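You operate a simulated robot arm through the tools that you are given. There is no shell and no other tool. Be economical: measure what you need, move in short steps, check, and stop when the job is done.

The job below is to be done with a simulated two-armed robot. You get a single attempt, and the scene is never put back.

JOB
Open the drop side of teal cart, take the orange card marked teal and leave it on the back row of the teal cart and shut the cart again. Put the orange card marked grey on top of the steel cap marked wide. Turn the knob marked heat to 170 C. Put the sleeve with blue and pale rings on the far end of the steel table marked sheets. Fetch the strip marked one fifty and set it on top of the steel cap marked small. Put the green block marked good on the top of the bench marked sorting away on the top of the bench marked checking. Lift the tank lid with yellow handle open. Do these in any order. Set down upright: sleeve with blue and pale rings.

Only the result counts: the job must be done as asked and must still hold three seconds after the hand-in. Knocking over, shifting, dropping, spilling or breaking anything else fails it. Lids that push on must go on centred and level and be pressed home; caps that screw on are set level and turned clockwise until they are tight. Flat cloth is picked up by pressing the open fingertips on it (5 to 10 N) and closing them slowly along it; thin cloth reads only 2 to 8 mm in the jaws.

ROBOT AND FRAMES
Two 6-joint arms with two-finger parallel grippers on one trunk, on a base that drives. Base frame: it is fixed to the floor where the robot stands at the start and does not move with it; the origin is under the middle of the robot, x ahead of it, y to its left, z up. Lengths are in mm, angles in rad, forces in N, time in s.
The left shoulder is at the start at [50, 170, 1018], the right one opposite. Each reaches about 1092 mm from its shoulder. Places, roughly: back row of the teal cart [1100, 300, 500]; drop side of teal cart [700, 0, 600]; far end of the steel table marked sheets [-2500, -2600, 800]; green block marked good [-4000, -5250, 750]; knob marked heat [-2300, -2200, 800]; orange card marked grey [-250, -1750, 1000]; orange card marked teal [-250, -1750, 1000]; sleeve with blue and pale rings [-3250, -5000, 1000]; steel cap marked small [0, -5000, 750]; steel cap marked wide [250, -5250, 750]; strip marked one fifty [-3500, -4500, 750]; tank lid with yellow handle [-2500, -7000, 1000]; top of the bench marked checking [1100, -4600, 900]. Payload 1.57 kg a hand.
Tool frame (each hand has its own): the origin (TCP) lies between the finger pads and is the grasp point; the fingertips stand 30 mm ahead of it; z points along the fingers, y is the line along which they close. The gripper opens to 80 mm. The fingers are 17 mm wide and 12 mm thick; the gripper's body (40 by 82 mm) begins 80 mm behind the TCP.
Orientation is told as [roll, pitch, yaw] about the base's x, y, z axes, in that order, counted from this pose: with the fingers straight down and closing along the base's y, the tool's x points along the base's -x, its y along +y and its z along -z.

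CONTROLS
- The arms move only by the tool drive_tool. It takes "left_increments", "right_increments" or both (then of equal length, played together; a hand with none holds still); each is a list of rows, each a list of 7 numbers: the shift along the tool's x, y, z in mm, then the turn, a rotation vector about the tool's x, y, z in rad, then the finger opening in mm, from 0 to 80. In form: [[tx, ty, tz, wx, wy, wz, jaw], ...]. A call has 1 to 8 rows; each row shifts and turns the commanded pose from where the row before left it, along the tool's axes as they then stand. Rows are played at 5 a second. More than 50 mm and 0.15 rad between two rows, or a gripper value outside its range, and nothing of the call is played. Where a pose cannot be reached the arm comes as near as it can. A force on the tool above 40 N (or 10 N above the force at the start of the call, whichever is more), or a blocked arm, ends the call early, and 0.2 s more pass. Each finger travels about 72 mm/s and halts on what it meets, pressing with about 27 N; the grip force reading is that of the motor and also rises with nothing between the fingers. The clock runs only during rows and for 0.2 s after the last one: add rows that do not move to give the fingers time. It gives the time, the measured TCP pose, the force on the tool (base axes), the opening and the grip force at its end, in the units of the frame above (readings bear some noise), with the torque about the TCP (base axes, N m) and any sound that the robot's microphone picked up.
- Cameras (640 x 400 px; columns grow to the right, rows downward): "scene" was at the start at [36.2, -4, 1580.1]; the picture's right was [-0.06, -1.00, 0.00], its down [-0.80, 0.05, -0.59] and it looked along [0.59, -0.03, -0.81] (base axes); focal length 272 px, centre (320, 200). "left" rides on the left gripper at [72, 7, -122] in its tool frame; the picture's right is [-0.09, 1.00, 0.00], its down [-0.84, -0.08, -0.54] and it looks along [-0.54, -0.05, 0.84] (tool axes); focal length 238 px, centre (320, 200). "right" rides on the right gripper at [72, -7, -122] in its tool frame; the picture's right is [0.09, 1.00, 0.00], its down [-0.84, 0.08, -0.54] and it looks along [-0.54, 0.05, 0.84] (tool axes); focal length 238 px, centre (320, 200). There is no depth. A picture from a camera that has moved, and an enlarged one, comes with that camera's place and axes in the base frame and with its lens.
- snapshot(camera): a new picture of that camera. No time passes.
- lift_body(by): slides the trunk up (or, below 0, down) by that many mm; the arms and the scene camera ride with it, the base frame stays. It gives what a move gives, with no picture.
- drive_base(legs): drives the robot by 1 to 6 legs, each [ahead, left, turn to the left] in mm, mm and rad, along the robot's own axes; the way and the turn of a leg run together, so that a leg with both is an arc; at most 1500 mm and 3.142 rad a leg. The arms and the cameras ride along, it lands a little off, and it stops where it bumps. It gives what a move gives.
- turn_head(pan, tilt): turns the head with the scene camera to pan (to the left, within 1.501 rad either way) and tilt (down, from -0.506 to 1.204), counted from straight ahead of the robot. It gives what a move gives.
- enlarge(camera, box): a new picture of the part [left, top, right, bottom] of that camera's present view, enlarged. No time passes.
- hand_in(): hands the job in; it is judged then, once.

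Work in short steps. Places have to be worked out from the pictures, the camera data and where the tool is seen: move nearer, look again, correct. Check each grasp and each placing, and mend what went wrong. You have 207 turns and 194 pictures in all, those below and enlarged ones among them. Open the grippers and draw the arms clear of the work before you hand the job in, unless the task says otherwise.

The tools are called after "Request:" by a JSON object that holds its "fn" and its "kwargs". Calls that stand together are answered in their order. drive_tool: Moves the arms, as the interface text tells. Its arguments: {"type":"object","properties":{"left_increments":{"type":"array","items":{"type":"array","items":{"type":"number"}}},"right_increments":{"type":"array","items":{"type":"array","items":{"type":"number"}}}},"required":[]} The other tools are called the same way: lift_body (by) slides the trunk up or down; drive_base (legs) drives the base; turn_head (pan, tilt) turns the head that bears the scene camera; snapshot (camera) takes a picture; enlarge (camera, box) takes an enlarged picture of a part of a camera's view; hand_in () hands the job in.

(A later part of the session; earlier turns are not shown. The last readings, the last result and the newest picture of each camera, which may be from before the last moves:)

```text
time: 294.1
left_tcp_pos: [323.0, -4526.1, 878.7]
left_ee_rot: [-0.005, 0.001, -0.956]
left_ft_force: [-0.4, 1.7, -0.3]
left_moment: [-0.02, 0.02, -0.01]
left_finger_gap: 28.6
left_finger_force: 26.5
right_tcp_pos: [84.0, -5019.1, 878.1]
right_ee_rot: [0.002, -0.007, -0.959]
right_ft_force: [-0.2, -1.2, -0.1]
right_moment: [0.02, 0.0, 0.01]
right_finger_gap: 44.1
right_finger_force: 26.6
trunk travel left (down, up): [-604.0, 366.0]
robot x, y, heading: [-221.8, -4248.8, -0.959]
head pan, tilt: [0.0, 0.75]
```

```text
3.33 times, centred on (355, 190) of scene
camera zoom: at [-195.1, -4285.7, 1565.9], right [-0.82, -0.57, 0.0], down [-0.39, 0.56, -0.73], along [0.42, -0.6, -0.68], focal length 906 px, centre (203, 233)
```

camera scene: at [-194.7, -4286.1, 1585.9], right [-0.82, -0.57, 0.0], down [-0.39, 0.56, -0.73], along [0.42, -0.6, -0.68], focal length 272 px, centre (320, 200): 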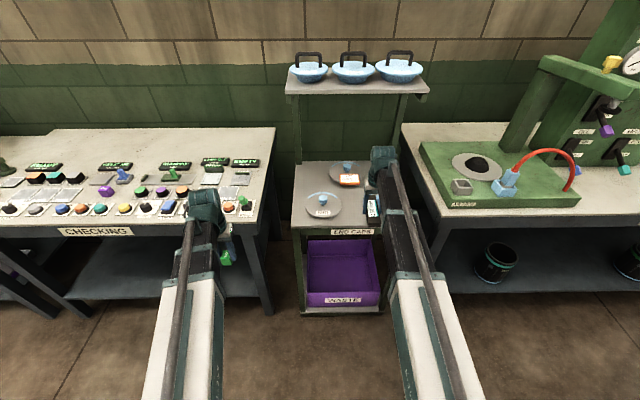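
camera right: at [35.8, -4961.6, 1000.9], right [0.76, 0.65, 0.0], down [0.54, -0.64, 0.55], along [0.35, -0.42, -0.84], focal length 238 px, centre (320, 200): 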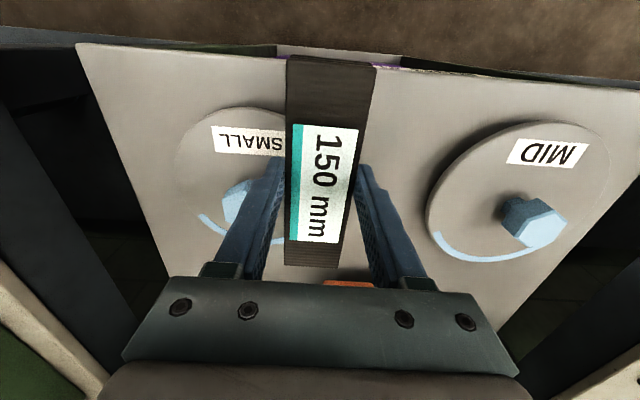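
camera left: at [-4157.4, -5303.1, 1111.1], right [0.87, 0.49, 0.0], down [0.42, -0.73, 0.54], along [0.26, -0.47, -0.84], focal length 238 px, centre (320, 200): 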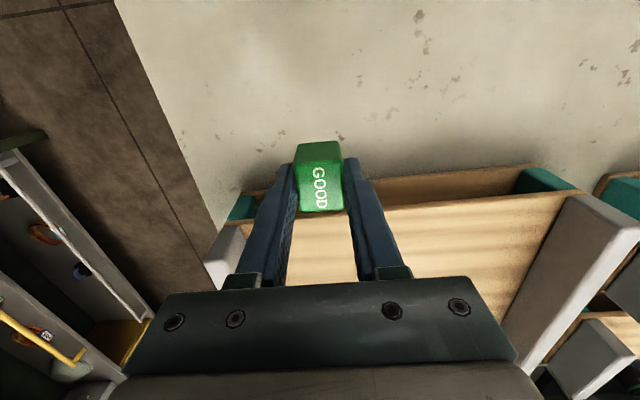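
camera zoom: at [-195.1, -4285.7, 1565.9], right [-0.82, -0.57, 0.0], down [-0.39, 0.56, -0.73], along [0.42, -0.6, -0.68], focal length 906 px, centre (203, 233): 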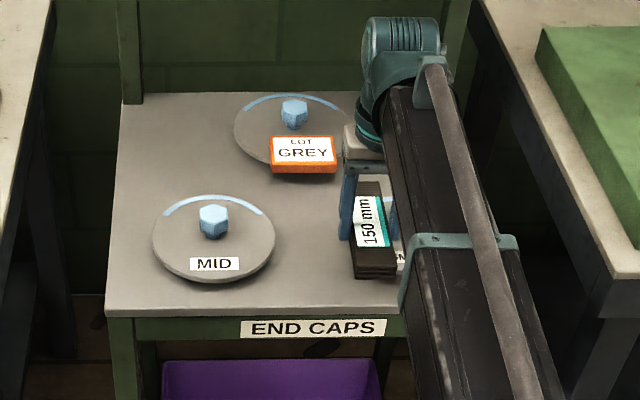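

The SMALL disc centre fits 31 ahead, 48 right of the TCP. I adjust by (-3, -3) and lower gently onto the disc.

Request:
{"fn": "drive_tool", "kwargs": {"right_increments": [[3, -3, 0, 0, 0, 0, 30]]}}

Request:
{"fn": "lift_body", "kwargs": {"by": -17}}

Request:
{"fn": "lift_body", "kwargs": {"by": -5}}

Request:
{"fn": "snapshot", "kwargs": {"camera": "right"}}

```text
time: 294.5
left_tcp_pos: [322.6, -4526.6, 879.3]
left_ee_rot: [-0.002, 0.001, -0.957]
left_ft_force: [0.3, -0.6, 0.4]
left_moment: [0.0, -0.01, 0.01]
left_finger_gap: 28.8
left_finger_force: 27.3
right_tcp_pos: [79.7, -5016.1, 878.8]
right_ee_rot: [0.001, -0.007, -0.961]
right_ft_force: [0.1, 0.1, -0.6]
right_moment: [0.02, 0.0, 0.02]
right_finger_gap: 44.1
right_finger_force: 27.4
trunk travel left (down, up): [-604.0, 366.0]
robot x, y, heading: [-222.4, -4250.9, -0.959]
head pan, tilt: [0.0, 0.75]
```

```text
time: 295.1
left_tcp_pos: [321.5, -4526.9, 863.1]
left_ee_rot: [-0.004, 0.002, -0.956]
left_ft_force: [0.2, 0.0, -0.4]
left_moment: [-0.01, 0.03, -0.01]
left_finger_gap: 28.8
left_finger_force: 27.2
right_tcp_pos: [79.6, -5016.1, 862.4]
right_ee_rot: [0.0, -0.008, -0.959]
right_ft_force: [0.0, -0.2, 0.7]
right_moment: [-0.04, -0.02, 0.0]
right_finger_gap: 44.1
right_finger_force: 27.3
trunk travel left (down, up): [-587.0, 383.0]
robot x, y, heading: [-223.5, -4250.7, -0.961]
head pan, tilt: [0.0, 0.75]
```

```text
time: 295.7
left_tcp_pos: [322.2, -4525.8, 856.4]
left_ee_rot: [-0.003, -0.001, -0.954]
left_ft_force: [0.4, -0.2, -1.4]
left_moment: [0.02, 0.01, 0.0]
left_finger_gap: 28.6
left_finger_force: 27.6
right_tcp_pos: [80.9, -5016.2, 856.7]
right_ee_rot: [0.0, -0.006, -0.959]
right_ft_force: [-0.5, 0.5, 0.0]
right_moment: [0.0, 0.02, 0.0]
right_finger_gap: 44.0
right_finger_force: 26.7
trunk travel left (down, up): [-582.0, 388.0]
robot x, y, heading: [-223.9, -4250.7, -0.957]
head pan, tilt: [0.0, 0.75]
```

```text
90 pictures are left
camera right: at [32.1, -4960.3, 978.9], right [0.76, 0.65, 0.0], down [0.54, -0.64, 0.55], along [0.35, -0.42, -0.84], focal length 238 px, centre (320, 200)
```

right: 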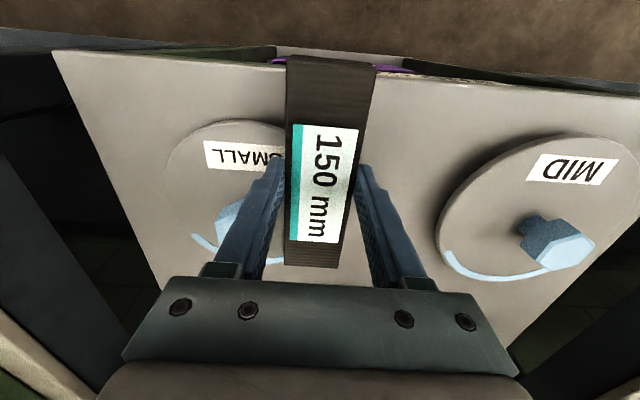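

No contact yet; I lower 3 mm at a time.

Request:
{"fn": "lift_body", "kwargs": {"by": -3}}

Request:
{"fn": "lift_body", "kwargs": {"by": -3}}

```text
time: 296.2
left_tcp_pos: [322.9, -4526.3, 854.9]
left_ee_rot: [-0.004, 0.001, -0.957]
left_ft_force: [0.6, 0.6, -1.3]
left_moment: [0.03, 0.02, 0.0]
left_finger_gap: 28.7
left_finger_force: 27.1
right_tcp_pos: [79.2, -5016.7, 856.0]
right_ee_rot: [0.001, -0.009, -0.96]
right_ft_force: [1.6, -1.7, 13.0]
right_moment: [-0.54, -0.2, 0.02]
right_finger_gap: 44.5
right_finger_force: 27.2
trunk travel left (down, up): [-579.0, 391.0]
robot x, y, heading: [-220.7, -4253.9, -0.96]
head pan, tilt: [0.0, 0.75]
```

```text
time: 296.7
left_tcp_pos: [322.7, -4525.9, 852.9]
left_ee_rot: [-0.006, -0.001, -0.957]
left_ft_force: [0.6, -0.5, -0.1]
left_moment: [0.01, -0.02, 0.0]
left_finger_gap: 28.8
left_finger_force: 27.4
right_tcp_pos: [79.9, -5014.3, 853.8]
right_ee_rot: [-0.003, -0.012, -0.962]
right_ft_force: [3.9, -6.3, 38.1]
right_moment: [-1.11, 0.24, 0.17]
right_finger_gap: 44.5
right_finger_force: 27.4
trunk travel left (down, up): [-576.0, 394.0]
robot x, y, heading: [-221.9, -4248.0, -0.961]
head pan, tilt: [0.0, 0.75]
```

Contact. I ease back 3 mm and open gently.

Request:
{"fn": "lift_body", "kwargs": {"by": 3}}

Request:
{"fn": "drive_tool", "kwargs": {"right_increments": [[0, 0, 0, 0, 0, 0, 45], [0, 0, 0, 0, 0, 0, 46], [0, 0, 0, 0, 0, 0, 48], [0, 0, 0, 0, 0, 0, 49], [0, 0, 0, 0, 0, 0, 49]]}}

Request:
{"fn": "snapshot", "kwargs": {"camera": "right"}}

```text
time: 297.2
left_tcp_pos: [323.4, -4526.5, 853.7]
left_ee_rot: [-0.004, 0.001, -0.956]
left_ft_force: [0.1, 0.0, -0.5]
left_moment: [0.0, -0.01, 0.01]
left_finger_gap: 28.7
left_finger_force: 27.1
right_tcp_pos: [80.1, -5015.4, 854.6]
right_ee_rot: [0.0, -0.005, -0.962]
right_ft_force: [0.2, 0.2, 6.1]
right_moment: [-0.04, 0.04, 0.01]
right_finger_gap: 44.0
right_finger_force: 27.0
trunk travel left (down, up): [-579.0, 391.0]
robot x, y, heading: [-223.4, -4250.7, -0.959]
head pan, tilt: [0.0, 0.75]
```

```text
time: 298.4
left_tcp_pos: [321.4, -4526.6, 854.4]
left_ee_rot: [-0.004, 0.002, -0.957]
left_ft_force: [-0.2, -0.9, -0.5]
left_moment: [0.0, 0.0, 0.03]
left_finger_gap: 28.8
left_finger_force: 26.8
right_tcp_pos: [79.6, -5016.4, 853.7]
right_ee_rot: [0.0, -0.007, -0.959]
right_ft_force: [-0.5, 0.0, 0.0]
right_moment: [-0.01, 0.01, -0.01]
right_finger_gap: 49.1
right_finger_force: 0.0
trunk travel left (down, up): [-579.0, 391.0]
robot x, y, heading: [-223.6, -4250.5, -0.965]
head pan, tilt: [0.0, 0.75]
```

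```text
89 pictures are left
camera right: at [32.0, -4960.4, 975.9], right [0.76, 0.65, 0.0], down [0.54, -0.64, 0.55], along [0.35, -0.42, -0.84], focal length 238 px, centre (320, 200)
```

right: 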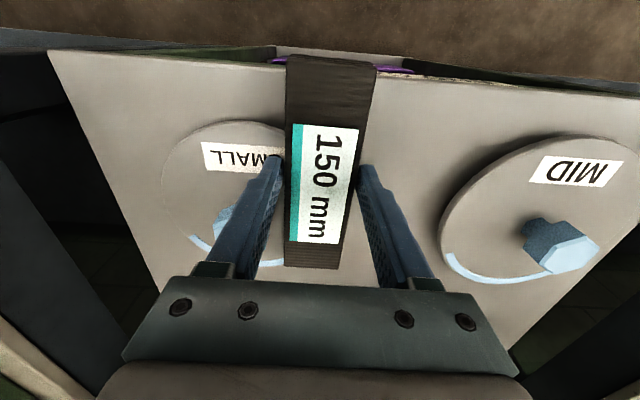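

The strip stays put. I lift 45 mm and look.

Request:
{"fn": "lift_body", "kwargs": {"by": 45}}

Request:
{"fn": "snapshot", "kwargs": {"camera": "right"}}

```text
time: 299.3
left_tcp_pos: [322.7, -4525.9, 899.0]
left_ee_rot: [-0.003, 0.001, -0.957]
left_ft_force: [-0.5, 0.3, -0.7]
left_moment: [0.01, -0.02, 0.0]
left_finger_gap: 28.9
left_finger_force: 27.3
right_tcp_pos: [81.0, -5016.9, 898.4]
right_ee_rot: [0.0, -0.008, -0.961]
right_ft_force: [-1.2, 0.1, 0.1]
right_moment: [-0.01, 0.01, -0.02]
right_finger_gap: 48.9
right_finger_force: 0.0
trunk travel left (down, up): [-624.0, 346.0]
robot x, y, heading: [-218.7, -4250.9, -0.96]
head pan, tilt: [0.0, 0.75]
```

```text
88 pictures are left
camera right: at [32.2, -4960.5, 1020.8], right [0.76, 0.65, 0.0], down [0.54, -0.64, 0.55], along [0.35, -0.42, -0.84], focal length 238 px, centre (320, 200)
```

right: 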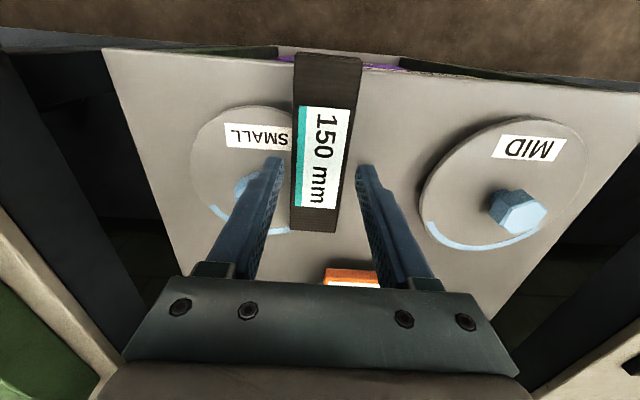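

It holds. I retract the right hand and check from the head camera.

Request:
{"fn": "drive_tool", "kwargs": {"right_increments": [[46, 0, 0, 0, 0, 0, 49], [46, 0, 0, 0, 0, 0, 49], [46, 0, 0, 0, 0, 0, 49], [46, 0, 0, 0, 0, 0, 49], [46, 0, 0, 0, 0, 0, 49], [46, 0, 0, 0, 0, 0, 49], [46, -15, 0, 0, 0, 0, 49]]}}

Request:
{"fn": "enlarge", "kwargs": {"camera": "scene", "box": [280, 130, 430, 250]}}

Request:
{"fn": "turn_head", "kwargs": {"pan": 0.5, "tilt": 0.75}}

Request:
{"fn": "snapshot", "kwargs": {"camera": "scene"}}

```text
time: 300.9
left_tcp_pos: [322.7, -4526.3, 899.0]
left_ee_rot: [-0.004, 0.002, -0.956]
left_ft_force: [-0.5, 0.5, -0.2]
left_moment: [0.01, 0.01, 0.0]
left_finger_gap: 28.9
left_finger_force: 26.9
right_tcp_pos: [-119.8, -4763.2, 899.3]
right_ee_rot: [0.0, -0.005, -0.958]
right_ft_force: [0.2, 0.7, 0.5]
right_moment: [-0.01, 0.01, -0.03]
right_finger_gap: 48.9
right_finger_force: 0.1
trunk travel left (down, up): [-624.0, 346.0]
robot x, y, heading: [-221.3, -4252.9, -0.963]
head pan, tilt: [0.0, 0.75]
```

```text
3.33 times, centred on (355, 190) of scene
camera zoom: at [-195.3, -4285.4, 1586.0], right [-0.82, -0.57, 0.0], down [-0.39, 0.56, -0.73], along [0.42, -0.6, -0.68], focal length 906 px, centre (203, 233)
```

zoom: 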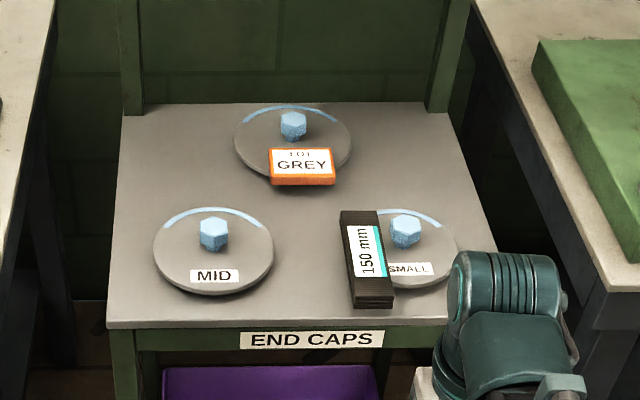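

```text
time: 301.9
left_tcp_pos: [322.7, -4525.1, 899.9]
left_ee_rot: [-0.003, 0.003, -0.959]
left_ft_force: [0.1, -0.2, -0.6]
left_moment: [-0.01, 0.03, 0.0]
left_finger_gap: 28.7
left_finger_force: 27.3
right_tcp_pos: [-116.9, -4763.6, 898.7]
right_ee_rot: [-0.001, -0.006, -0.96]
right_ft_force: [-0.2, 0.1, -0.1]
right_moment: [0.01, -0.02, 0.0]
right_finger_gap: 49.0
right_finger_force: 0.0
trunk travel left (down, up): [-624.0, 346.0]
robot x, y, heading: [-221.1, -4248.3, -0.962]
head pan, tilt: [0.499, 0.75]
```

```text
86 pictures are left
camera scene: at [-168.4, -4254.7, 1586.0], right [-0.44, -0.9, 0.0], down [-0.61, 0.3, -0.73], along [0.66, -0.33, -0.68], focal length 272 px, centre (320, 200)
```

scene: 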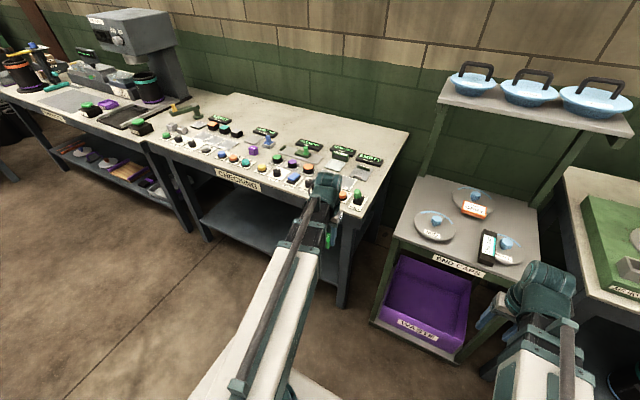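

The strip lies on SMALL. The checking bench has free space behind its signs (table z≈868). I raise the trunk and drive before that bench to put the block there.

Request:
{"fn": "lift_body", "kwargs": {"by": 100}}

Request:
{"fn": "drive_base", "kwargs": {"legs": [[0, 615, 0], [180, 0, 0]]}}

Request:
{"fn": "turn_head", "kwargs": {"pan": 0, "tilt": 0.75}}

Request:
{"fn": "snapshot", "kwargs": {"camera": "scene"}}

```text
time: 303.2
left_tcp_pos: [322.7, -4526.4, 998.2]
left_ee_rot: [-0.002, 0.002, -0.956]
left_ft_force: [0.3, -0.2, -1.1]
left_moment: [-0.01, 0.04, -0.02]
left_finger_gap: 28.8
left_finger_force: 26.6
right_tcp_pos: [-118.1, -4764.8, 999.0]
right_ee_rot: [-0.001, -0.008, -0.959]
right_ft_force: [0.2, 0.6, 0.7]
right_moment: [-0.03, 0.01, -0.01]
right_finger_gap: 49.1
right_finger_force: 0.2
trunk travel left (down, up): [-724.0, 246.0]
robot x, y, heading: [-219.9, -4251.0, -0.957]
head pan, tilt: [0.499, 0.75]
```

```text
time: 307.7
left_tcp_pos: [918.7, -4334.5, 998.8]
left_ee_rot: [-0.004, 0.005, -0.964]
left_ft_force: [0.1, -0.6, -0.7]
left_moment: [-0.01, 0.02, 0.02]
left_finger_gap: 29.1
left_finger_force: 26.7
right_tcp_pos: [476.4, -4569.8, 998.5]
right_ee_rot: [-0.001, -0.006, -0.969]
right_ft_force: [-0.6, 0.1, 0.4]
right_moment: [0.02, 0.0, 0.03]
right_finger_gap: 49.1
right_finger_force: 0.1
trunk travel left (down, up): [-724.0, 246.0]
robot x, y, heading: [373.9, -4054.2, -0.965]
head pan, tilt: [0.499, 0.75]
```

```text
time: 308.6
left_tcp_pos: [918.9, -4334.7, 998.7]
left_ee_rot: [-0.004, 0.002, -0.963]
left_ft_force: [0.3, 1.3, -0.8]
left_moment: [0.02, 0.01, -0.02]
left_finger_gap: 28.8
left_finger_force: 27.0
right_tcp_pos: [476.6, -4570.0, 998.9]
right_ee_rot: [-0.002, -0.007, -0.968]
right_ft_force: [0.5, -0.5, -0.6]
right_moment: [-0.03, 0.0, -0.01]
right_finger_gap: 49.0
right_finger_force: 0.1
trunk travel left (down, up): [-724.0, 246.0]
robot x, y, heading: [373.0, -4052.1, -0.967]
head pan, tilt: [0.0, 0.75]
```

```text
85 pictures are left
camera scene: at [403.1, -4090.0, 1686.0], right [-0.82, -0.57, 0.0], down [-0.39, 0.56, -0.73], along [0.42, -0.6, -0.68], focal length 272 px, centre (320, 200)
```

scene: 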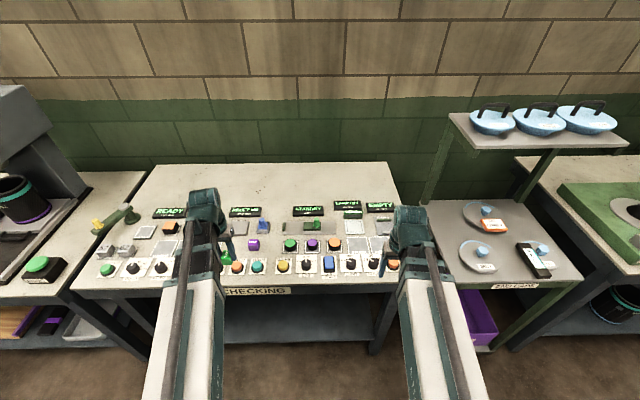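

The free spot between the RESET ME and STANDBY signs, just behind them, is 960 ahead and 209 left. I bring the block over it.

Request:
{"fn": "drive_tool", "kwargs": {"left_increments": [[-46, -9, 0, 0, 0, 0, 20], [-46, -9, 0, 0, 0, 0, 20], [-46, -9, 0, 0, 0, 0, 20], [-46, -9, 0, 0, 0, 0, 20], [-46, -9, 0, 0, 0, 0, 20], [-46, -9, 0, 0, 0, 0, 20], [-46, -9, 0, 0, 0, 0, 20], [-46, -9, 0, 0, 0, 0, 20]]}}

Request:
{"fn": "drive_tool", "kwargs": {"left_increments": [[-46, -8, 0, 0, 0, 0, 20]]}}

Request:
{"fn": "snapshot", "kwargs": {"camera": "left"}}

Request:
{"fn": "enlarge", "kwargs": {"camera": "scene", "box": [140, 130, 420, 300]}}

```text
time: 310.4
left_tcp_pos: [1068.2, -4678.7, 999.4]
left_ee_rot: [-0.004, 0.004, -0.965]
left_ft_force: [0.0, 0.8, -0.7]
left_moment: [-0.05, 0.0, -0.02]
left_finger_gap: 28.7
left_finger_force: 26.9
left hand out of reach, approached as far as the arm can: row 2, 5, 7
right_tcp_pos: [476.1, -4568.6, 998.6]
right_ee_rot: [0.0, -0.007, -0.968]
right_ft_force: [0.2, -0.4, 0.2]
right_moment: [0.01, -0.01, -0.01]
right_finger_gap: 48.9
right_finger_force: 0.0
trunk travel left (down, up): [-724.0, 246.0]
robot x, y, heading: [375.1, -4054.5, -0.967]
head pan, tilt: [0.0, 0.75]
```

```text
time: 310.8
left_tcp_pos: [1071.0, -4694.0, 998.5]
left_ee_rot: [-0.005, 0.0, -0.963]
left_ft_force: [-0.4, -1.3, -0.5]
left_moment: [0.02, 0.01, 0.01]
left_finger_gap: 28.9
left_finger_force: 26.7
left hand out of reach, approached as far as the arm can: row 1
right_tcp_pos: [475.4, -4569.6, 998.3]
right_ee_rot: [0.0, -0.006, -0.967]
right_ft_force: [0.9, -0.2, -0.2]
right_moment: [-0.04, 0.0, 0.01]
right_finger_gap: 48.8
right_finger_force: 0.1
trunk travel left (down, up): [-724.0, 246.0]
robot x, y, heading: [380.5, -4055.1, -0.967]
head pan, tilt: [0.0, 0.75]
```

```text
84 pictures are left
camera left: at [1035.1, -4631.7, 1121.3], right [0.87, 0.49, 0.0], down [0.42, -0.73, 0.54], along [0.26, -0.47, -0.84], focal length 238 px, centre (320, 200)
```

left: 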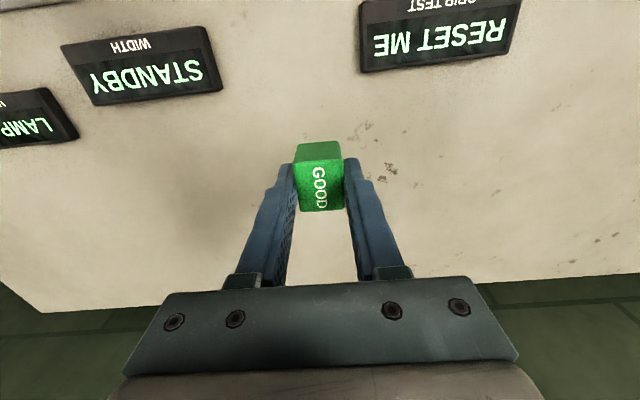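

```text
2.29 times, centred on (280, 215) of scene
camera zoom: at [403.0, -4089.9, 1685.9], right [-0.82, -0.57, 0.0], down [-0.39, 0.56, -0.73], along [0.42, -0.6, -0.68], focal length 621 px, centre (411, 166)
```

zoom: 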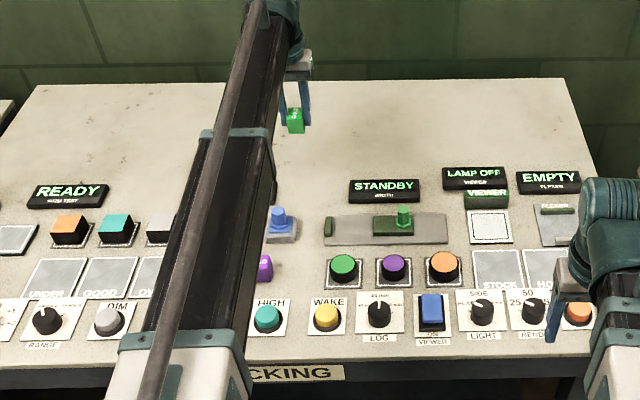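

All clear there. I lower 82 mm, then feel for the table.

Request:
{"fn": "lift_body", "kwargs": {"by": -80}}

Request:
{"fn": "snapshot", "kwargs": {"camera": "left"}}

Request:
{"fn": "lift_body", "kwargs": {"by": -8}}

Request:
{"fn": "lift_body", "kwargs": {"by": -4}}

```text
time: 312.0
left_tcp_pos: [1072.0, -4693.8, 919.3]
left_ee_rot: [-0.003, 0.001, -0.962]
left_ft_force: [0.2, -0.5, -0.6]
left_moment: [0.02, -0.01, 0.01]
left_finger_gap: 28.9
left_finger_force: 27.1
right_tcp_pos: [475.1, -4568.3, 919.1]
right_ee_rot: [-0.001, -0.005, -0.969]
right_ft_force: [0.3, 0.8, -1.0]
right_moment: [0.0, 0.01, -0.02]
right_finger_gap: 48.9
right_finger_force: 0.0
trunk travel left (down, up): [-644.0, 326.0]
robot x, y, heading: [379.2, -4058.2, -0.97]
head pan, tilt: [0.0, 0.75]
```

```text
82 pictures are left
camera left: at [1035.0, -4631.7, 1041.3], right [0.87, 0.49, 0.0], down [0.42, -0.73, 0.54], along [0.26, -0.47, -0.84], focal length 238 px, centre (320, 200)
```

left: 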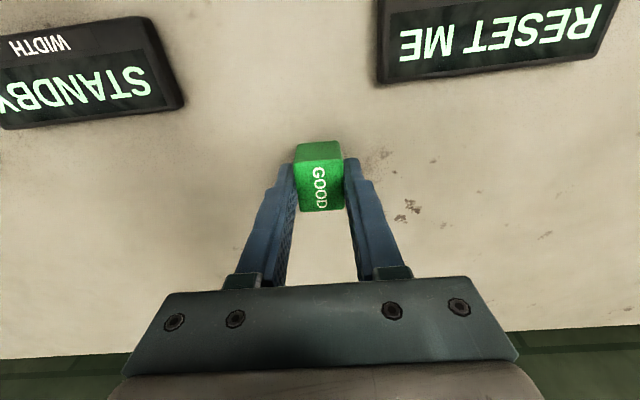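

```text
time: 312.6
left_tcp_pos: [1070.2, -4694.1, 911.7]
left_ee_rot: [-0.004, -0.001, -0.963]
left_ft_force: [0.4, -0.6, -0.9]
left_moment: [-0.01, -0.03, 0.02]
left_finger_gap: 28.8
left_finger_force: 27.1
right_tcp_pos: [474.7, -4569.2, 911.5]
right_ee_rot: [-0.001, -0.006, -0.969]
right_ft_force: [0.7, -0.3, -0.1]
right_moment: [0.01, 0.0, -0.01]
right_finger_gap: 49.2
right_finger_force: 0.1
trunk travel left (down, up): [-636.0, 334.0]
robot x, y, heading: [374.3, -4055.7, -0.967]
head pan, tilt: [0.0, 0.75]
```

```text
time: 313.1
left_tcp_pos: [1070.8, -4694.3, 908.0]
left_ee_rot: [-0.004, 0.0, -0.964]
left_ft_force: [0.1, 0.0, -0.7]
left_moment: [0.0, 0.01, -0.02]
left_finger_gap: 28.6
left_finger_force: 27.3
right_tcp_pos: [476.2, -4569.4, 907.4]
right_ee_rot: [0.0, -0.007, -0.969]
right_ft_force: [0.2, -0.2, 0.4]
right_moment: [0.01, 0.01, 0.02]
right_finger_gap: 48.9
right_finger_force: 0.1
trunk travel left (down, up): [-632.0, 338.0]
robot x, y, heading: [376.8, -4052.8, -0.968]
head pan, tilt: [0.0, 0.75]
```

No contact yet; I keep lowering in modest steps (the move stops on contact).

Request:
{"fn": "lift_body", "kwargs": {"by": -10}}

Request:
{"fn": "lift_body", "kwargs": {"by": -10}}

Request:
{"fn": "lift_body", "kwargs": {"by": -6}}

```text
time: 313.7
left_tcp_pos: [1070.3, -4694.0, 898.7]
left_ee_rot: [-0.004, -0.002, -0.963]
left_ft_force: [3.6, -3.0, 17.1]
left_moment: [-0.02, -0.09, -0.04]
left_finger_gap: 28.6
left_finger_force: 26.7
right_tcp_pos: [474.8, -4568.2, 897.6]
right_ee_rot: [0.0, -0.009, -0.968]
right_ft_force: [0.4, 0.1, 0.1]
right_moment: [-0.02, -0.02, 0.0]
right_finger_gap: 49.3
right_finger_force: 0.0
trunk travel left (down, up): [-622.0, 348.0]
robot x, y, heading: [374.5, -4052.3, -0.965]
head pan, tilt: [0.0, 0.75]
```

```text
time: 314.1
left_tcp_pos: [1070.1, -4694.1, 892.3]
left_ee_rot: [-0.002, -0.003, -0.963]
left_ft_force: [-0.4, 0.1, 28.4]
left_moment: [0.03, 0.0, -0.01]
left_finger_gap: 28.6
left_finger_force: 27.6
right_tcp_pos: [475.6, -4566.9, 891.9]
right_ee_rot: [0.001, -0.009, -0.969]
right_ft_force: [0.7, -0.4, -0.6]
right_moment: [-0.01, -0.01, 0.0]
right_finger_gap: 49.0
right_finger_force: 0.0
trunk travel left (down, up): [-615.0, 355.0]
robot x, y, heading: [374.1, -4055.9, -0.97]
head pan, tilt: [0.0, 0.75]
stopped: the force on the tool passed its limit at 92 N (the readings are from after the stop); the commanded pose is now the measured one
```

```text
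time: 314.5
left_tcp_pos: [1069.8, -4693.1, 891.1]
left_ee_rot: [0.0, -0.003, -0.963]
left_ft_force: [0.0, 0.1, 34.8]
left_moment: [0.09, 0.07, 0.0]
left_finger_gap: 28.8
left_finger_force: 27.0
right_tcp_pos: [474.9, -4568.2, 890.2]
right_ee_rot: [-0.001, -0.01, -0.969]
right_ft_force: [-1.1, 0.5, 0.0]
right_moment: [0.02, -0.02, 0.0]
right_finger_gap: 48.8
right_finger_force: 0.0
trunk travel left (down, up): [-614.0, 356.0]
robot x, y, heading: [377.4, -4054.1, -0.968]
head pan, tilt: [0.0, 0.75]
stopped: the force on the tool passed its limit at 48 N (the readings are from after the stop); the commanded pose is now the measured one
```

The block rests on the table. I open and lift away.

Request:
{"fn": "drive_tool", "kwargs": {"left_increments": [[0, 0, 0, 0, 0, 0, 30], [0, 0, 0, 0, 0, 0, 36], [0, 0, 0, 0, 0, 0, 44], [0, 0, 0, 0, 0, 0, 44]]}}

Request:
{"fn": "lift_body", "kwargs": {"by": 110}}

Request:
{"fn": "snapshot", "kwargs": {"camera": "left"}}

```text
time: 315.5
left_tcp_pos: [1073.2, -4692.2, 889.2]
left_ee_rot: [-0.001, -0.001, -0.96]
left_ft_force: [-0.3, -2.0, 14.3]
left_moment: [0.25, -0.15, -0.01]
left_finger_gap: 42.6
left_finger_force: 0.1
right_tcp_pos: [476.7, -4569.3, 889.9]
right_ee_rot: [0.0, -0.008, -0.968]
right_ft_force: [-0.1, -0.1, 0.2]
right_moment: [0.02, 0.02, 0.0]
right_finger_gap: 49.0
right_finger_force: 0.0
trunk travel left (down, up): [-614.0, 356.0]
robot x, y, heading: [375.9, -4055.1, -0.97]
head pan, tilt: [0.0, 0.75]
```

```text
time: 316.9
left_tcp_pos: [1071.0, -4694.5, 998.2]
left_ee_rot: [-0.004, 0.001, -0.964]
left_ft_force: [-0.3, -0.5, -0.2]
left_moment: [0.0, 0.0, 0.0]
left_finger_gap: 44.0
left_finger_force: 0.0
right_tcp_pos: [477.5, -4570.0, 997.9]
right_ee_rot: [0.0, -0.007, -0.969]
right_ft_force: [0.1, -0.2, -0.7]
right_moment: [0.01, 0.01, 0.01]
right_finger_gap: 48.8
right_finger_force: 0.1
trunk travel left (down, up): [-724.0, 246.0]
robot x, y, heading: [376.1, -4055.8, -0.969]
head pan, tilt: [0.0, 0.75]
```

```text
81 pictures are left
camera left: at [1035.7, -4631.9, 1120.7], right [0.87, 0.49, 0.0], down [0.42, -0.73, 0.54], along [0.26, -0.47, -0.84], focal length 238 px, centre (320, 200)
```

left: 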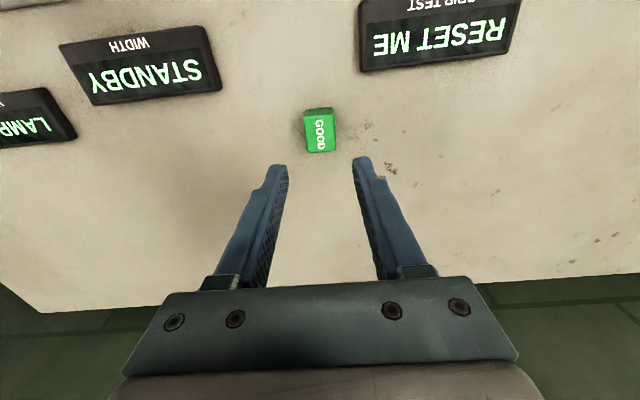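

The GOOD block stands on the checking bench. I retract the left arm, back off and strafe along the wall benches toward the tank.

Request:
{"fn": "drive_tool", "kwargs": {"left_increments": [[46, 5, 0, 0, 0, 0, 44], [46, 5, 0, 0, 0, 0, 44], [46, 5, 0, 0, 0, 0, 44], [46, 5, 0, 0, 0, 0, 44], [46, 5, 0, 0, 0, 0, 44], [46, 5, 0, 0, 0, 0, 44], [46, 5, 0, 0, 0, 0, 44], [46, 5, 0, 0, 0, 0, 44]]}}

Request:
{"fn": "drive_base", "kwargs": {"legs": [[-170, 0, 0.01], [0, -1000, 0.02], [0, -1000, 0.02], [0, -1000, 0.02], [0, -600, 0.01]]}}

Request:
{"fn": "turn_head", "kwargs": {"pan": -0.2, "tilt": 0.5}}

Request:
{"fn": "snapshot", "kwargs": {"camera": "scene"}}

```text
time: 318.7
left_tcp_pos: [896.5, -4366.1, 998.0]
left_ee_rot: [-0.003, 0.001, -0.963]
left_ft_force: [-0.6, 0.0, -0.2]
left_moment: [0.01, 0.0, -0.02]
left_finger_gap: 44.1
left_finger_force: 0.1
left hand out of reach, approached as far as the arm can: row 5, 8
right_tcp_pos: [476.6, -4569.0, 999.5]
right_ee_rot: [0.001, -0.011, -0.968]
right_ft_force: [0.6, -0.3, 0.6]
right_moment: [-0.01, 0.01, 0.02]
right_finger_gap: 49.0
right_finger_force: 0.0
trunk travel left (down, up): [-724.0, 246.0]
robot x, y, heading: [375.5, -4053.1, -0.967]
head pan, tilt: [0.0, 0.75]
```

```text
time: 337.8
left_tcp_pos: [-2060.7, -6450.5, 999.5]
left_ee_rot: [-0.002, 0.0, -0.874]
left_ft_force: [1.0, 0.3, -0.2]
left_moment: [0.03, 0.02, -0.01]
left_finger_gap: 44.1
left_finger_force: 0.0
right_tcp_pos: [-2461.8, -6689.6, 997.6]
right_ee_rot: [0.0, -0.008, -0.879]
right_ft_force: [0.0, 0.2, 0.5]
right_moment: [0.01, -0.01, -0.02]
right_finger_gap: 49.1
right_finger_force: 0.0
trunk travel left (down, up): [-724.0, 246.0]
robot x, y, heading: [-2608.1, -6183.6, -0.877]
head pan, tilt: [0.0, 0.75]
```

```text
time: 338.6
left_tcp_pos: [-2060.7, -6452.1, 999.6]
left_ee_rot: [-0.004, 0.0, -0.874]
left_ft_force: [-0.1, 0.2, 0.2]
left_moment: [-0.03, 0.01, 0.0]
left_finger_gap: 43.7
left_finger_force: 0.0
right_tcp_pos: [-2462.1, -6689.0, 999.6]
right_ee_rot: [-0.001, -0.006, -0.881]
right_ft_force: [-0.2, 0.1, -0.4]
right_moment: [-0.01, -0.05, 0.04]
right_finger_gap: 49.1
right_finger_force: 0.1
trunk travel left (down, up): [-724.0, 246.0]
robot x, y, heading: [-2608.9, -6184.9, -0.878]
head pan, tilt: [-0.201, 0.499]
```

```text
80 pictures are left
camera scene: at [-2587.5, -6234.9, 1707.6], right [-0.88, -0.47, 0.0], down [-0.23, 0.42, -0.88], along [0.42, -0.77, -0.48], focal length 272 px, centre (320, 200)
```

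scene: 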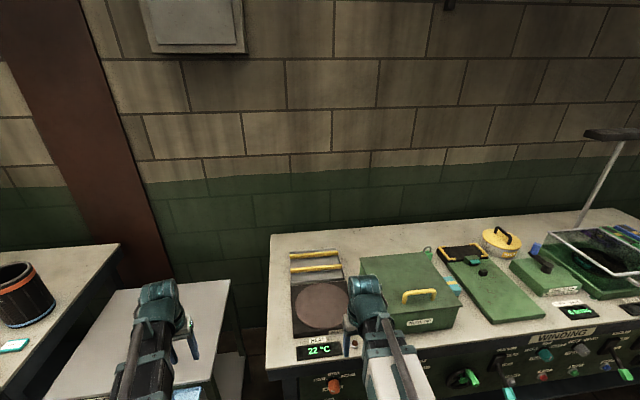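

The WINDING bench: a green tank box with a yellow handle. I zoom in.

Request:
{"fn": "enlarge", "kwargs": {"camera": "scene", "box": [270, 220, 480, 370]}}

Request:
{"fn": "snapshot", "kwargs": {"camera": "right"}}

```text
2.67 times, centred on (375, 295) of scene
camera zoom: at [-2587.5, -6234.9, 1707.6], right [-0.88, -0.47, 0.0], down [-0.23, 0.42, -0.88], along [0.42, -0.77, -0.48], focal length 725 px, centre (173, -53)
```

zoom: 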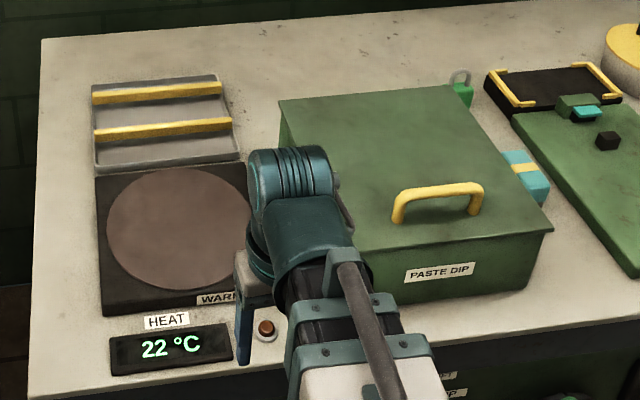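

```text
78 pictures are left
camera right: at [-2514.4, -6637.3, 1120.7], right [0.71, 0.71, 0.0], down [0.59, -0.59, 0.55], along [0.39, -0.39, -0.84], focal length 238 px, centre (320, 200)
```

right: 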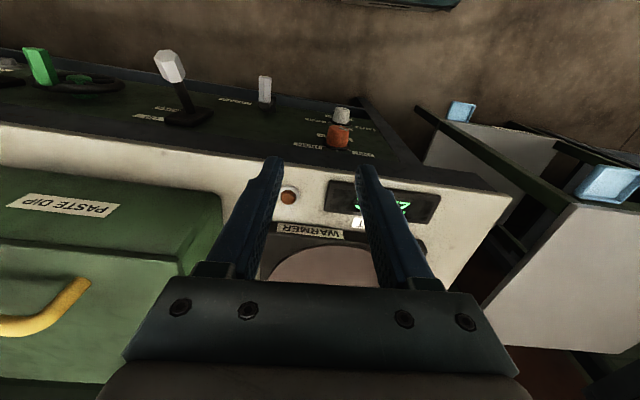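

The "PASTE DIP" tank has a lid hinged at the back with the yellow bar ~60 mm from its front edge (bar ≈(-2569,-6947,1010), radius ≈220). I raise the trunk, square up and shift so the right hand faces the handle.

Request:
{"fn": "lift_body", "kwargs": {"by": 90}}

Request:
{"fn": "drive_base", "kwargs": {"legs": [[-80, 0, -0.08], [0, -240, 0.005]]}}

Request:
{"fn": "drive_tool", "kwargs": {"right_increments": [[0, 0, 0, 0, 0, 0.15, 60], [0, 0, 0, 0, 0, 0.15, 60], [0, 0, 0, 0, 0, 0.15, 60], [0, 0, 0, 0, 0, 0.15, 60], [0, 0, 0, 0, 0, 0.15, 60], [0, 0, 0, 0, 0, 0.15, 60], [0, 0, 0, 0, 0, 0.15, 60], [0, 0, 0, 0, 0, 0.15, 60]]}}

Request:
{"fn": "drive_tool", "kwargs": {"right_increments": [[0, 0, 0, 0, 0, 0.15, 60], [0, 0, 0, 0, 0, 0.15, 60], [0, 0, 0, 0, 0, 0.071, 60]]}}

Request:
{"fn": "turn_head", "kwargs": {"pan": 0, "tilt": 0.7}}

Request:
{"fn": "snapshot", "kwargs": {"camera": "scene"}}

```text
time: 339.8
left_tcp_pos: [-2061.0, -6450.7, 1089.2]
left_ee_rot: [-0.004, 0.0, -0.874]
left_ft_force: [-0.1, -0.6, -0.1]
left_moment: [-0.02, 0.04, -0.02]
left_finger_gap: 44.0
left_finger_force: 0.1
right_tcp_pos: [-2461.9, -6688.7, 1089.5]
right_ee_rot: [0.0, -0.007, -0.88]
right_ft_force: [-0.1, 0.2, 0.0]
right_moment: [-0.03, 0.02, -0.01]
right_finger_gap: 49.3
right_finger_force: 0.1
trunk travel left (down, up): [-814.0, 156.0]
robot x, y, heading: [-2609.8, -6186.9, -0.879]
head pan, tilt: [-0.201, 0.499]
```

```text
time: 342.3
left_tcp_pos: [-2329.4, -6569.2, 1089.4]
left_ee_rot: [-0.001, 0.0, -0.952]
left_ft_force: [-0.7, 0.4, -0.7]
left_moment: [-0.02, -0.03, 0.03]
left_finger_gap: 43.7
left_finger_force: 0.0
right_tcp_pos: [-2748.2, -6774.2, 1089.1]
right_ee_rot: [0.003, -0.005, -0.959]
right_ft_force: [0.2, -0.8, -0.6]
right_moment: [-0.02, -0.01, 0.0]
right_finger_gap: 49.1
right_finger_force: 0.1
trunk travel left (down, up): [-814.0, 156.0]
robot x, y, heading: [-2851.3, -6260.8, -0.958]
head pan, tilt: [-0.201, 0.499]
```

```text
time: 344.1
left_tcp_pos: [-2329.1, -6567.9, 1089.1]
left_ee_rot: [-0.003, 0.0, -0.953]
left_ft_force: [-0.7, 0.7, 0.8]
left_moment: [-0.03, 0.0, 0.0]
left_finger_gap: 43.9
left_finger_force: 0.2
right_tcp_pos: [-2746.5, -6774.4, 1090.0]
right_ee_rot: [0.006, -0.004, -2.159]
right_ft_force: [0.2, -0.8, -0.7]
right_moment: [-0.01, 0.0, -0.03]
right_finger_gap: 60.3
right_finger_force: 0.1
trunk travel left (down, up): [-814.0, 156.0]
robot x, y, heading: [-2851.3, -6262.5, -0.957]
head pan, tilt: [-0.201, 0.499]
```

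```text
time: 344.9
left_tcp_pos: [-2328.2, -6568.2, 1089.3]
left_ee_rot: [-0.004, 0.0, -0.953]
left_ft_force: [-1.2, 0.1, 0.5]
left_moment: [0.0, 0.04, 0.03]
left_finger_gap: 44.0
left_finger_force: 0.1
right_tcp_pos: [-2747.8, -6773.1, 1088.7]
right_ee_rot: [0.007, 0.001, -2.529]
right_ft_force: [0.6, 0.6, -1.2]
right_moment: [-0.01, -0.01, 0.02]
right_finger_gap: 59.7
right_finger_force: 0.1
trunk travel left (down, up): [-814.0, 156.0]
robot x, y, heading: [-2854.5, -6263.9, -0.958]
head pan, tilt: [-0.201, 0.499]
```

```text
time: 345.6
left_tcp_pos: [-2328.6, -6567.9, 1089.6]
left_ee_rot: [-0.003, 0.0, -0.953]
left_ft_force: [-0.1, -0.8, 1.1]
left_moment: [0.01, -0.02, 0.02]
left_finger_gap: 44.0
left_finger_force: 0.1
right_tcp_pos: [-2746.6, -6775.2, 1089.6]
right_ee_rot: [0.007, -0.001, -2.526]
right_ft_force: [0.2, 0.2, 0.4]
right_moment: [-0.01, 0.01, 0.01]
right_finger_gap: 60.5
right_finger_force: 0.0
trunk travel left (down, up): [-814.0, 156.0]
robot x, y, heading: [-2855.0, -6262.5, -0.959]
head pan, tilt: [0.0, 0.7]
```

```text
77 pictures are left
camera scene: at [-2824.9, -6297.2, 1780.0], right [-0.82, -0.58, 0.0], down [-0.37, 0.53, -0.77], along [0.44, -0.63, -0.64], focal length 272 px, centre (320, 200)
```

scene: 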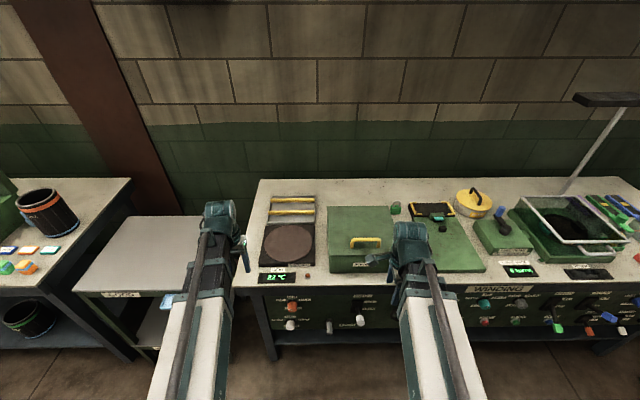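

The bar triangulates to ≈(-2568,-6977, z 984): 268 ahead and 30 left of the right TCP. I move over it and look.

Request:
{"fn": "drive_tool", "kwargs": {"right_increments": [[5, 44, 0, 0, 0, 0, 50], [5, 44, 0, 0, 0, 0, 50], [5, 44, 0, 0, 0, 0, 50], [5, 44, 0, 0, 0, 0, 50], [5, 44, 0, 0, 0, 0, 50], [5, 44, 0, 0, 0, 0, 50]]}}

Request:
{"fn": "snapshot", "kwargs": {"camera": "right"}}

Request:
{"fn": "enlarge", "kwargs": {"camera": "scene", "box": [300, 170, 480, 290]}}

```text
time: 347.0
left_tcp_pos: [-2328.7, -6568.9, 1087.9]
left_ee_rot: [-0.003, 0.001, -0.952]
left_ft_force: [0.6, -0.8, -1.2]
left_moment: [-0.01, -0.01, 0.0]
left_finger_gap: 44.0
left_finger_force: 0.0
right_tcp_pos: [-2569.9, -6972.6, 1088.9]
right_ee_rot: [0.008, 0.0, -2.526]
right_ft_force: [-0.3, -0.6, -1.0]
right_moment: [0.03, -0.01, 0.01]
right_finger_gap: 50.0
right_finger_force: 0.1
right hand out of reach, approached as far as the arm can: row 2
trunk travel left (down, up): [-814.0, 156.0]
robot x, y, heading: [-2854.1, -6261.6, -0.954]
head pan, tilt: [0.0, 0.7]
```

```text
76 pictures are left
camera right: at [-2516.4, -6925.3, 1210.8], right [0.65, -0.76, 0.01], down [-0.64, -0.54, 0.54], along [-0.41, -0.36, -0.84], focal length 238 px, centre (320, 200)
```

right: 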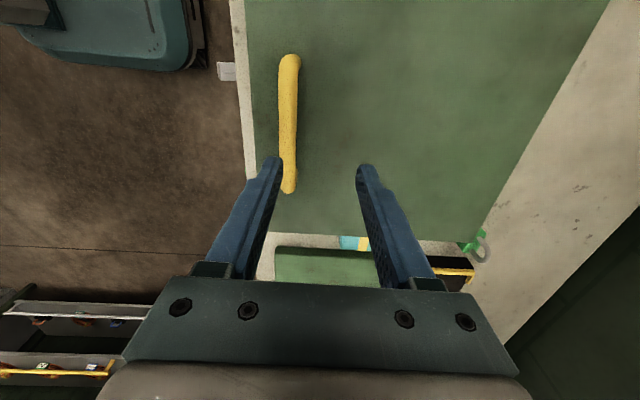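

```text
3.33 times, centred on (390, 230) of scene
camera zoom: at [-2824.3, -6297.8, 1779.9], right [-0.82, -0.58, 0.0], down [-0.37, 0.53, -0.76], along [0.44, -0.62, -0.64], focal length 906 px, centre (87, 100)
```

zoom: 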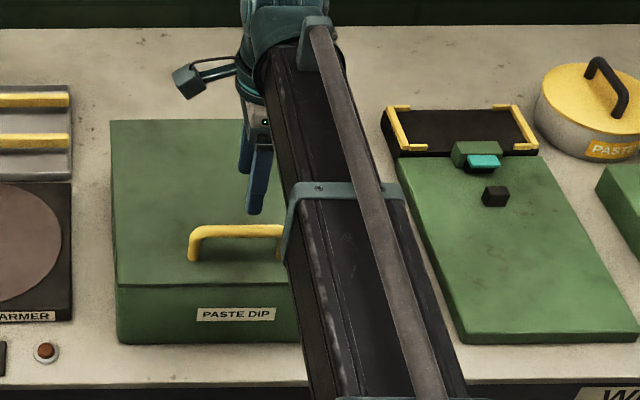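

The bar is 30 mm nearer and 9 mm left of the TCP (lid depth ≈282, so radius ≈242). I correct, narrow the jaw, and lower 72 mm.

Request:
{"fn": "drive_tool", "kwargs": {"right_increments": [[9, -30, 0, 0, 0, 0, 40], [0, 0, 0, 0, 0, 0, 40]]}}

Request:
{"fn": "lift_body", "kwargs": {"by": -68}}

Request:
{"fn": "snapshot", "kwargs": {"camera": "right"}}

Request:
{"fn": "enlarge", "kwargs": {"camera": "scene", "box": [300, 150, 480, 270]}}

```text
time: 347.6
left_tcp_pos: [-2328.8, -6567.9, 1088.7]
left_ee_rot: [-0.004, 0.0, -0.951]
left_ft_force: [0.3, 0.2, 0.4]
left_moment: [-0.02, 0.01, 0.0]
left_finger_gap: 43.7
left_finger_force: 0.1
right_tcp_pos: [-2582.0, -6942.8, 1088.4]
right_ee_rot: [0.009, 0.0, -2.528]
right_ft_force: [-0.5, 0.2, -1.1]
right_moment: [0.01, 0.03, -0.03]
right_finger_gap: 40.0
right_finger_force: 0.1
trunk travel left (down, up): [-814.0, 156.0]
robot x, y, heading: [-2850.9, -6263.8, -0.962]
head pan, tilt: [0.0, 0.7]
```

```text
time: 348.7
left_tcp_pos: [-2330.4, -6568.4, 1021.4]
left_ee_rot: [-0.002, -0.001, -0.953]
left_ft_force: [0.3, -0.6, 0.3]
left_moment: [-0.03, 0.0, 0.02]
left_finger_gap: 43.9
left_finger_force: 0.1
right_tcp_pos: [-2582.1, -6941.7, 1020.8]
right_ee_rot: [0.007, -0.001, -2.526]
right_ft_force: [-0.6, -0.2, -0.7]
right_moment: [0.03, 0.0, 0.02]
right_finger_gap: 40.0
right_finger_force: 0.1
trunk travel left (down, up): [-746.0, 224.0]
robot x, y, heading: [-2852.7, -6259.1, -0.958]
head pan, tilt: [0.0, 0.7]
```

```text
74 pictures are left
camera right: at [-2528.1, -6894.1, 1143.3], right [0.65, -0.76, 0.01], down [-0.64, -0.54, 0.54], along [-0.41, -0.36, -0.84], focal length 238 px, centre (320, 200)
```

right: 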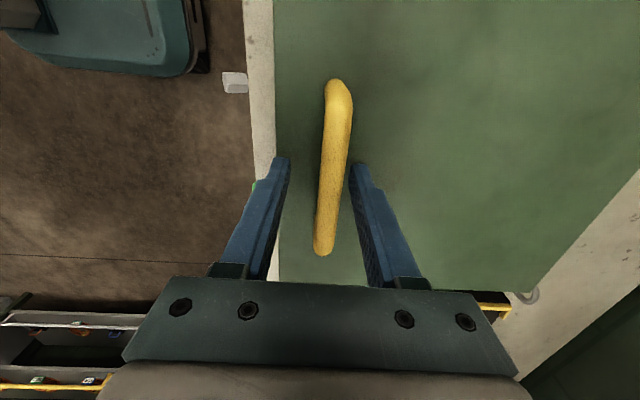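

```text
3.33 times, centred on (390, 210) of scene
camera zoom: at [-2825.0, -6297.0, 1712.0], right [-0.82, -0.58, 0.0], down [-0.37, 0.53, -0.76], along [0.44, -0.62, -0.64], focal length 906 px, centre (87, 167)
```

zoom: 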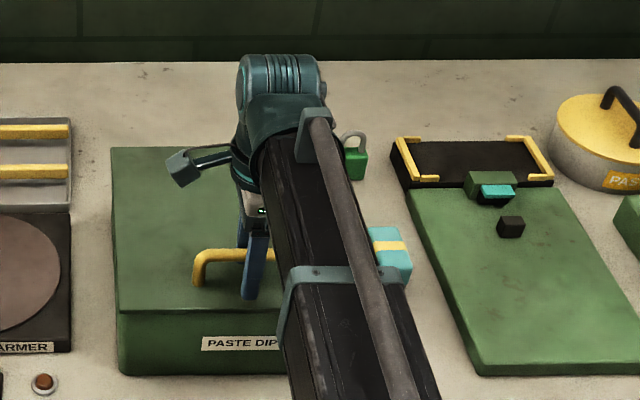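

Projecting the tip and the bar, the bar centre is at z≈1014 – already between the fingers. I raise 9 mm, shift 6 mm forward and close on it.

Request:
{"fn": "lift_body", "kwargs": {"by": 9}}

Request:
{"fn": "drive_tool", "kwargs": {"right_increments": [[0, 6, 0, 0, 0, 0, 30], [0, 0, 0, 0, 0, 0, 18], [0, 0, 0, 0, 0, 0, 6], [0, 0, 0, 0, 0, 0, 4], [0, 0, 0, 0, 0, 0, 4]]}}

Request:
{"fn": "snapshot", "kwargs": {"camera": "right"}}

```text
time: 349.2
left_tcp_pos: [-2328.1, -6568.2, 1029.0]
left_ee_rot: [-0.003, 0.0, -0.954]
left_ft_force: [-0.6, -0.3, 0.8]
left_moment: [0.0, 0.01, -0.02]
left_finger_gap: 44.0
left_finger_force: 0.1
right_tcp_pos: [-2581.4, -6942.0, 1028.5]
right_ee_rot: [0.007, 0.001, -2.528]
right_ft_force: [0.7, 0.8, -0.2]
right_moment: [-0.01, -0.01, 0.0]
right_finger_gap: 40.2
right_finger_force: 0.0
trunk travel left (down, up): [-755.0, 215.0]
robot x, y, heading: [-2854.0, -6259.6, -0.958]
head pan, tilt: [0.0, 0.7]
```

```text
time: 350.4
left_tcp_pos: [-2328.4, -6568.0, 1030.1]
left_ee_rot: [-0.003, 0.0, -0.955]
left_ft_force: [0.1, 0.0, -0.4]
left_moment: [0.04, -0.03, 0.02]
left_finger_gap: 44.2
left_finger_force: 0.0
right_tcp_pos: [-2578.7, -6947.7, 1030.2]
right_ee_rot: [0.007, -0.002, -2.529]
right_ft_force: [-0.2, 0.4, 0.3]
right_moment: [-0.02, -0.03, 0.46]
right_finger_gap: 13.8
right_finger_force: 29.5
trunk travel left (down, up): [-755.0, 215.0]
robot x, y, heading: [-2854.1, -6259.7, -0.956]
head pan, tilt: [0.0, 0.7]
```

```text
72 pictures are left
camera right: at [-2524.8, -6898.8, 1152.1], right [0.65, -0.76, 0.01], down [-0.64, -0.54, 0.54], along [-0.41, -0.36, -0.84], focal length 238 px, centre (320, 200)
```

right: 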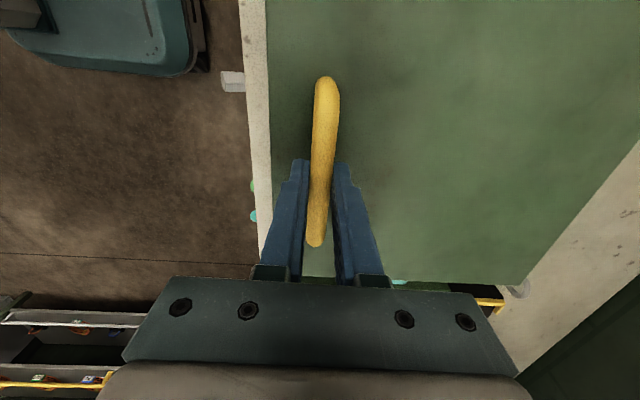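

Gripped on the 13.8 mm bar. I raise a first 25 mm and feel whether the lid follows.

Request:
{"fn": "lift_body", "kwargs": {"by": 25}}

Request:
{"fn": "drive_tool", "kwargs": {"right_increments": [[0, 7, 0, 0, 0, 0, 4]]}}

Request:
{"fn": "lift_body", "kwargs": {"by": 25}}

Request:
{"fn": "drive_tool", "kwargs": {"right_increments": [[0, 10, 0, 0, 0, 0, 4]]}}

Request:
{"fn": "snapshot", "kwargs": {"camera": "scene"}}

```text
time: 351.2
left_tcp_pos: [-2328.6, -6569.6, 1054.0]
left_ee_rot: [-0.003, 0.004, -0.954]
left_ft_force: [-0.4, 0.1, 0.5]
left_moment: [-0.01, -0.01, -0.04]
left_finger_gap: 44.0
left_finger_force: 0.0
right_tcp_pos: [-2574.9, -6950.0, 1053.5]
right_ee_rot: [0.011, 0.0, -2.528]
right_ft_force: [13.4, -19.9, -6.5]
right_moment: [-0.13, -0.25, 0.42]
right_finger_gap: 13.8
right_finger_force: 30.4
trunk travel left (down, up): [-780.0, 190.0]
robot x, y, heading: [-2854.8, -6259.7, -0.957]
head pan, tilt: [0.0, 0.7]
```

```text
time: 351.6
left_tcp_pos: [-2330.0, -6568.9, 1054.7]
left_ee_rot: [-0.004, 0.0, -0.952]
left_ft_force: [0.2, 0.2, 1.1]
left_moment: [0.01, 0.04, 0.0]
left_finger_gap: 43.9
left_finger_force: 0.1
right_tcp_pos: [-2575.5, -6951.5, 1054.1]
right_ee_rot: [0.004, -0.001, -2.527]
right_ft_force: [0.0, -3.7, -2.8]
right_moment: [0.18, -0.28, 0.48]
right_finger_gap: 13.7
right_finger_force: 30.0
trunk travel left (down, up): [-780.0, 190.0]
robot x, y, heading: [-2855.3, -6257.6, -0.956]
head pan, tilt: [0.0, 0.7]
```

```text
time: 352.3
left_tcp_pos: [-2326.6, -6570.7, 1078.7]
left_ee_rot: [-0.005, 0.004, -0.953]
left_ft_force: [-0.5, 0.3, 0.8]
left_moment: [0.03, 0.02, -0.02]
left_finger_gap: 43.9
left_finger_force: 0.1
right_tcp_pos: [-2571.0, -6957.7, 1076.2]
right_ee_rot: [0.011, 0.0, -2.527]
right_ft_force: [12.8, -23.6, -10.9]
right_moment: [-0.18, -0.2, 0.43]
right_finger_gap: 14.0
right_finger_force: 30.5
trunk travel left (down, up): [-805.0, 165.0]
robot x, y, heading: [-2852.0, -6263.5, -0.956]
head pan, tilt: [0.0, 0.7]
```

```text
time: 352.7
left_tcp_pos: [-2330.7, -6566.8, 1078.7]
left_ee_rot: [-0.004, 0.0, -0.953]
left_ft_force: [0.2, 0.5, -0.4]
left_moment: [0.02, 0.0, -0.02]
left_finger_gap: 44.0
left_finger_force: 0.0
right_tcp_pos: [-2569.6, -6957.5, 1080.5]
right_ee_rot: [0.003, -0.001, -2.528]
right_ft_force: [-5.3, 3.3, 0.5]
right_moment: [0.07, -0.02, 0.48]
right_finger_gap: 13.6
right_finger_force: 30.4
trunk travel left (down, up): [-805.0, 165.0]
robot x, y, heading: [-2852.9, -6259.8, -0.951]
head pan, tilt: [0.0, 0.7]
```

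```text
71 pictures are left
camera scene: at [-2825.9, -6296.4, 1771.2], right [-0.82, -0.58, 0.0], down [-0.37, 0.53, -0.77], along [0.44, -0.63, -0.64], focal length 272 px, centre (320, 200)
```

scene: 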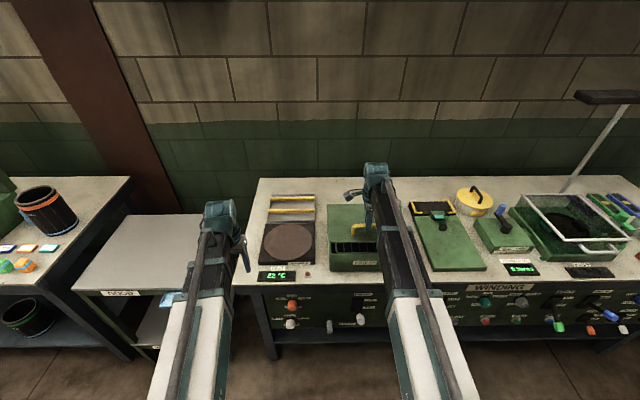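

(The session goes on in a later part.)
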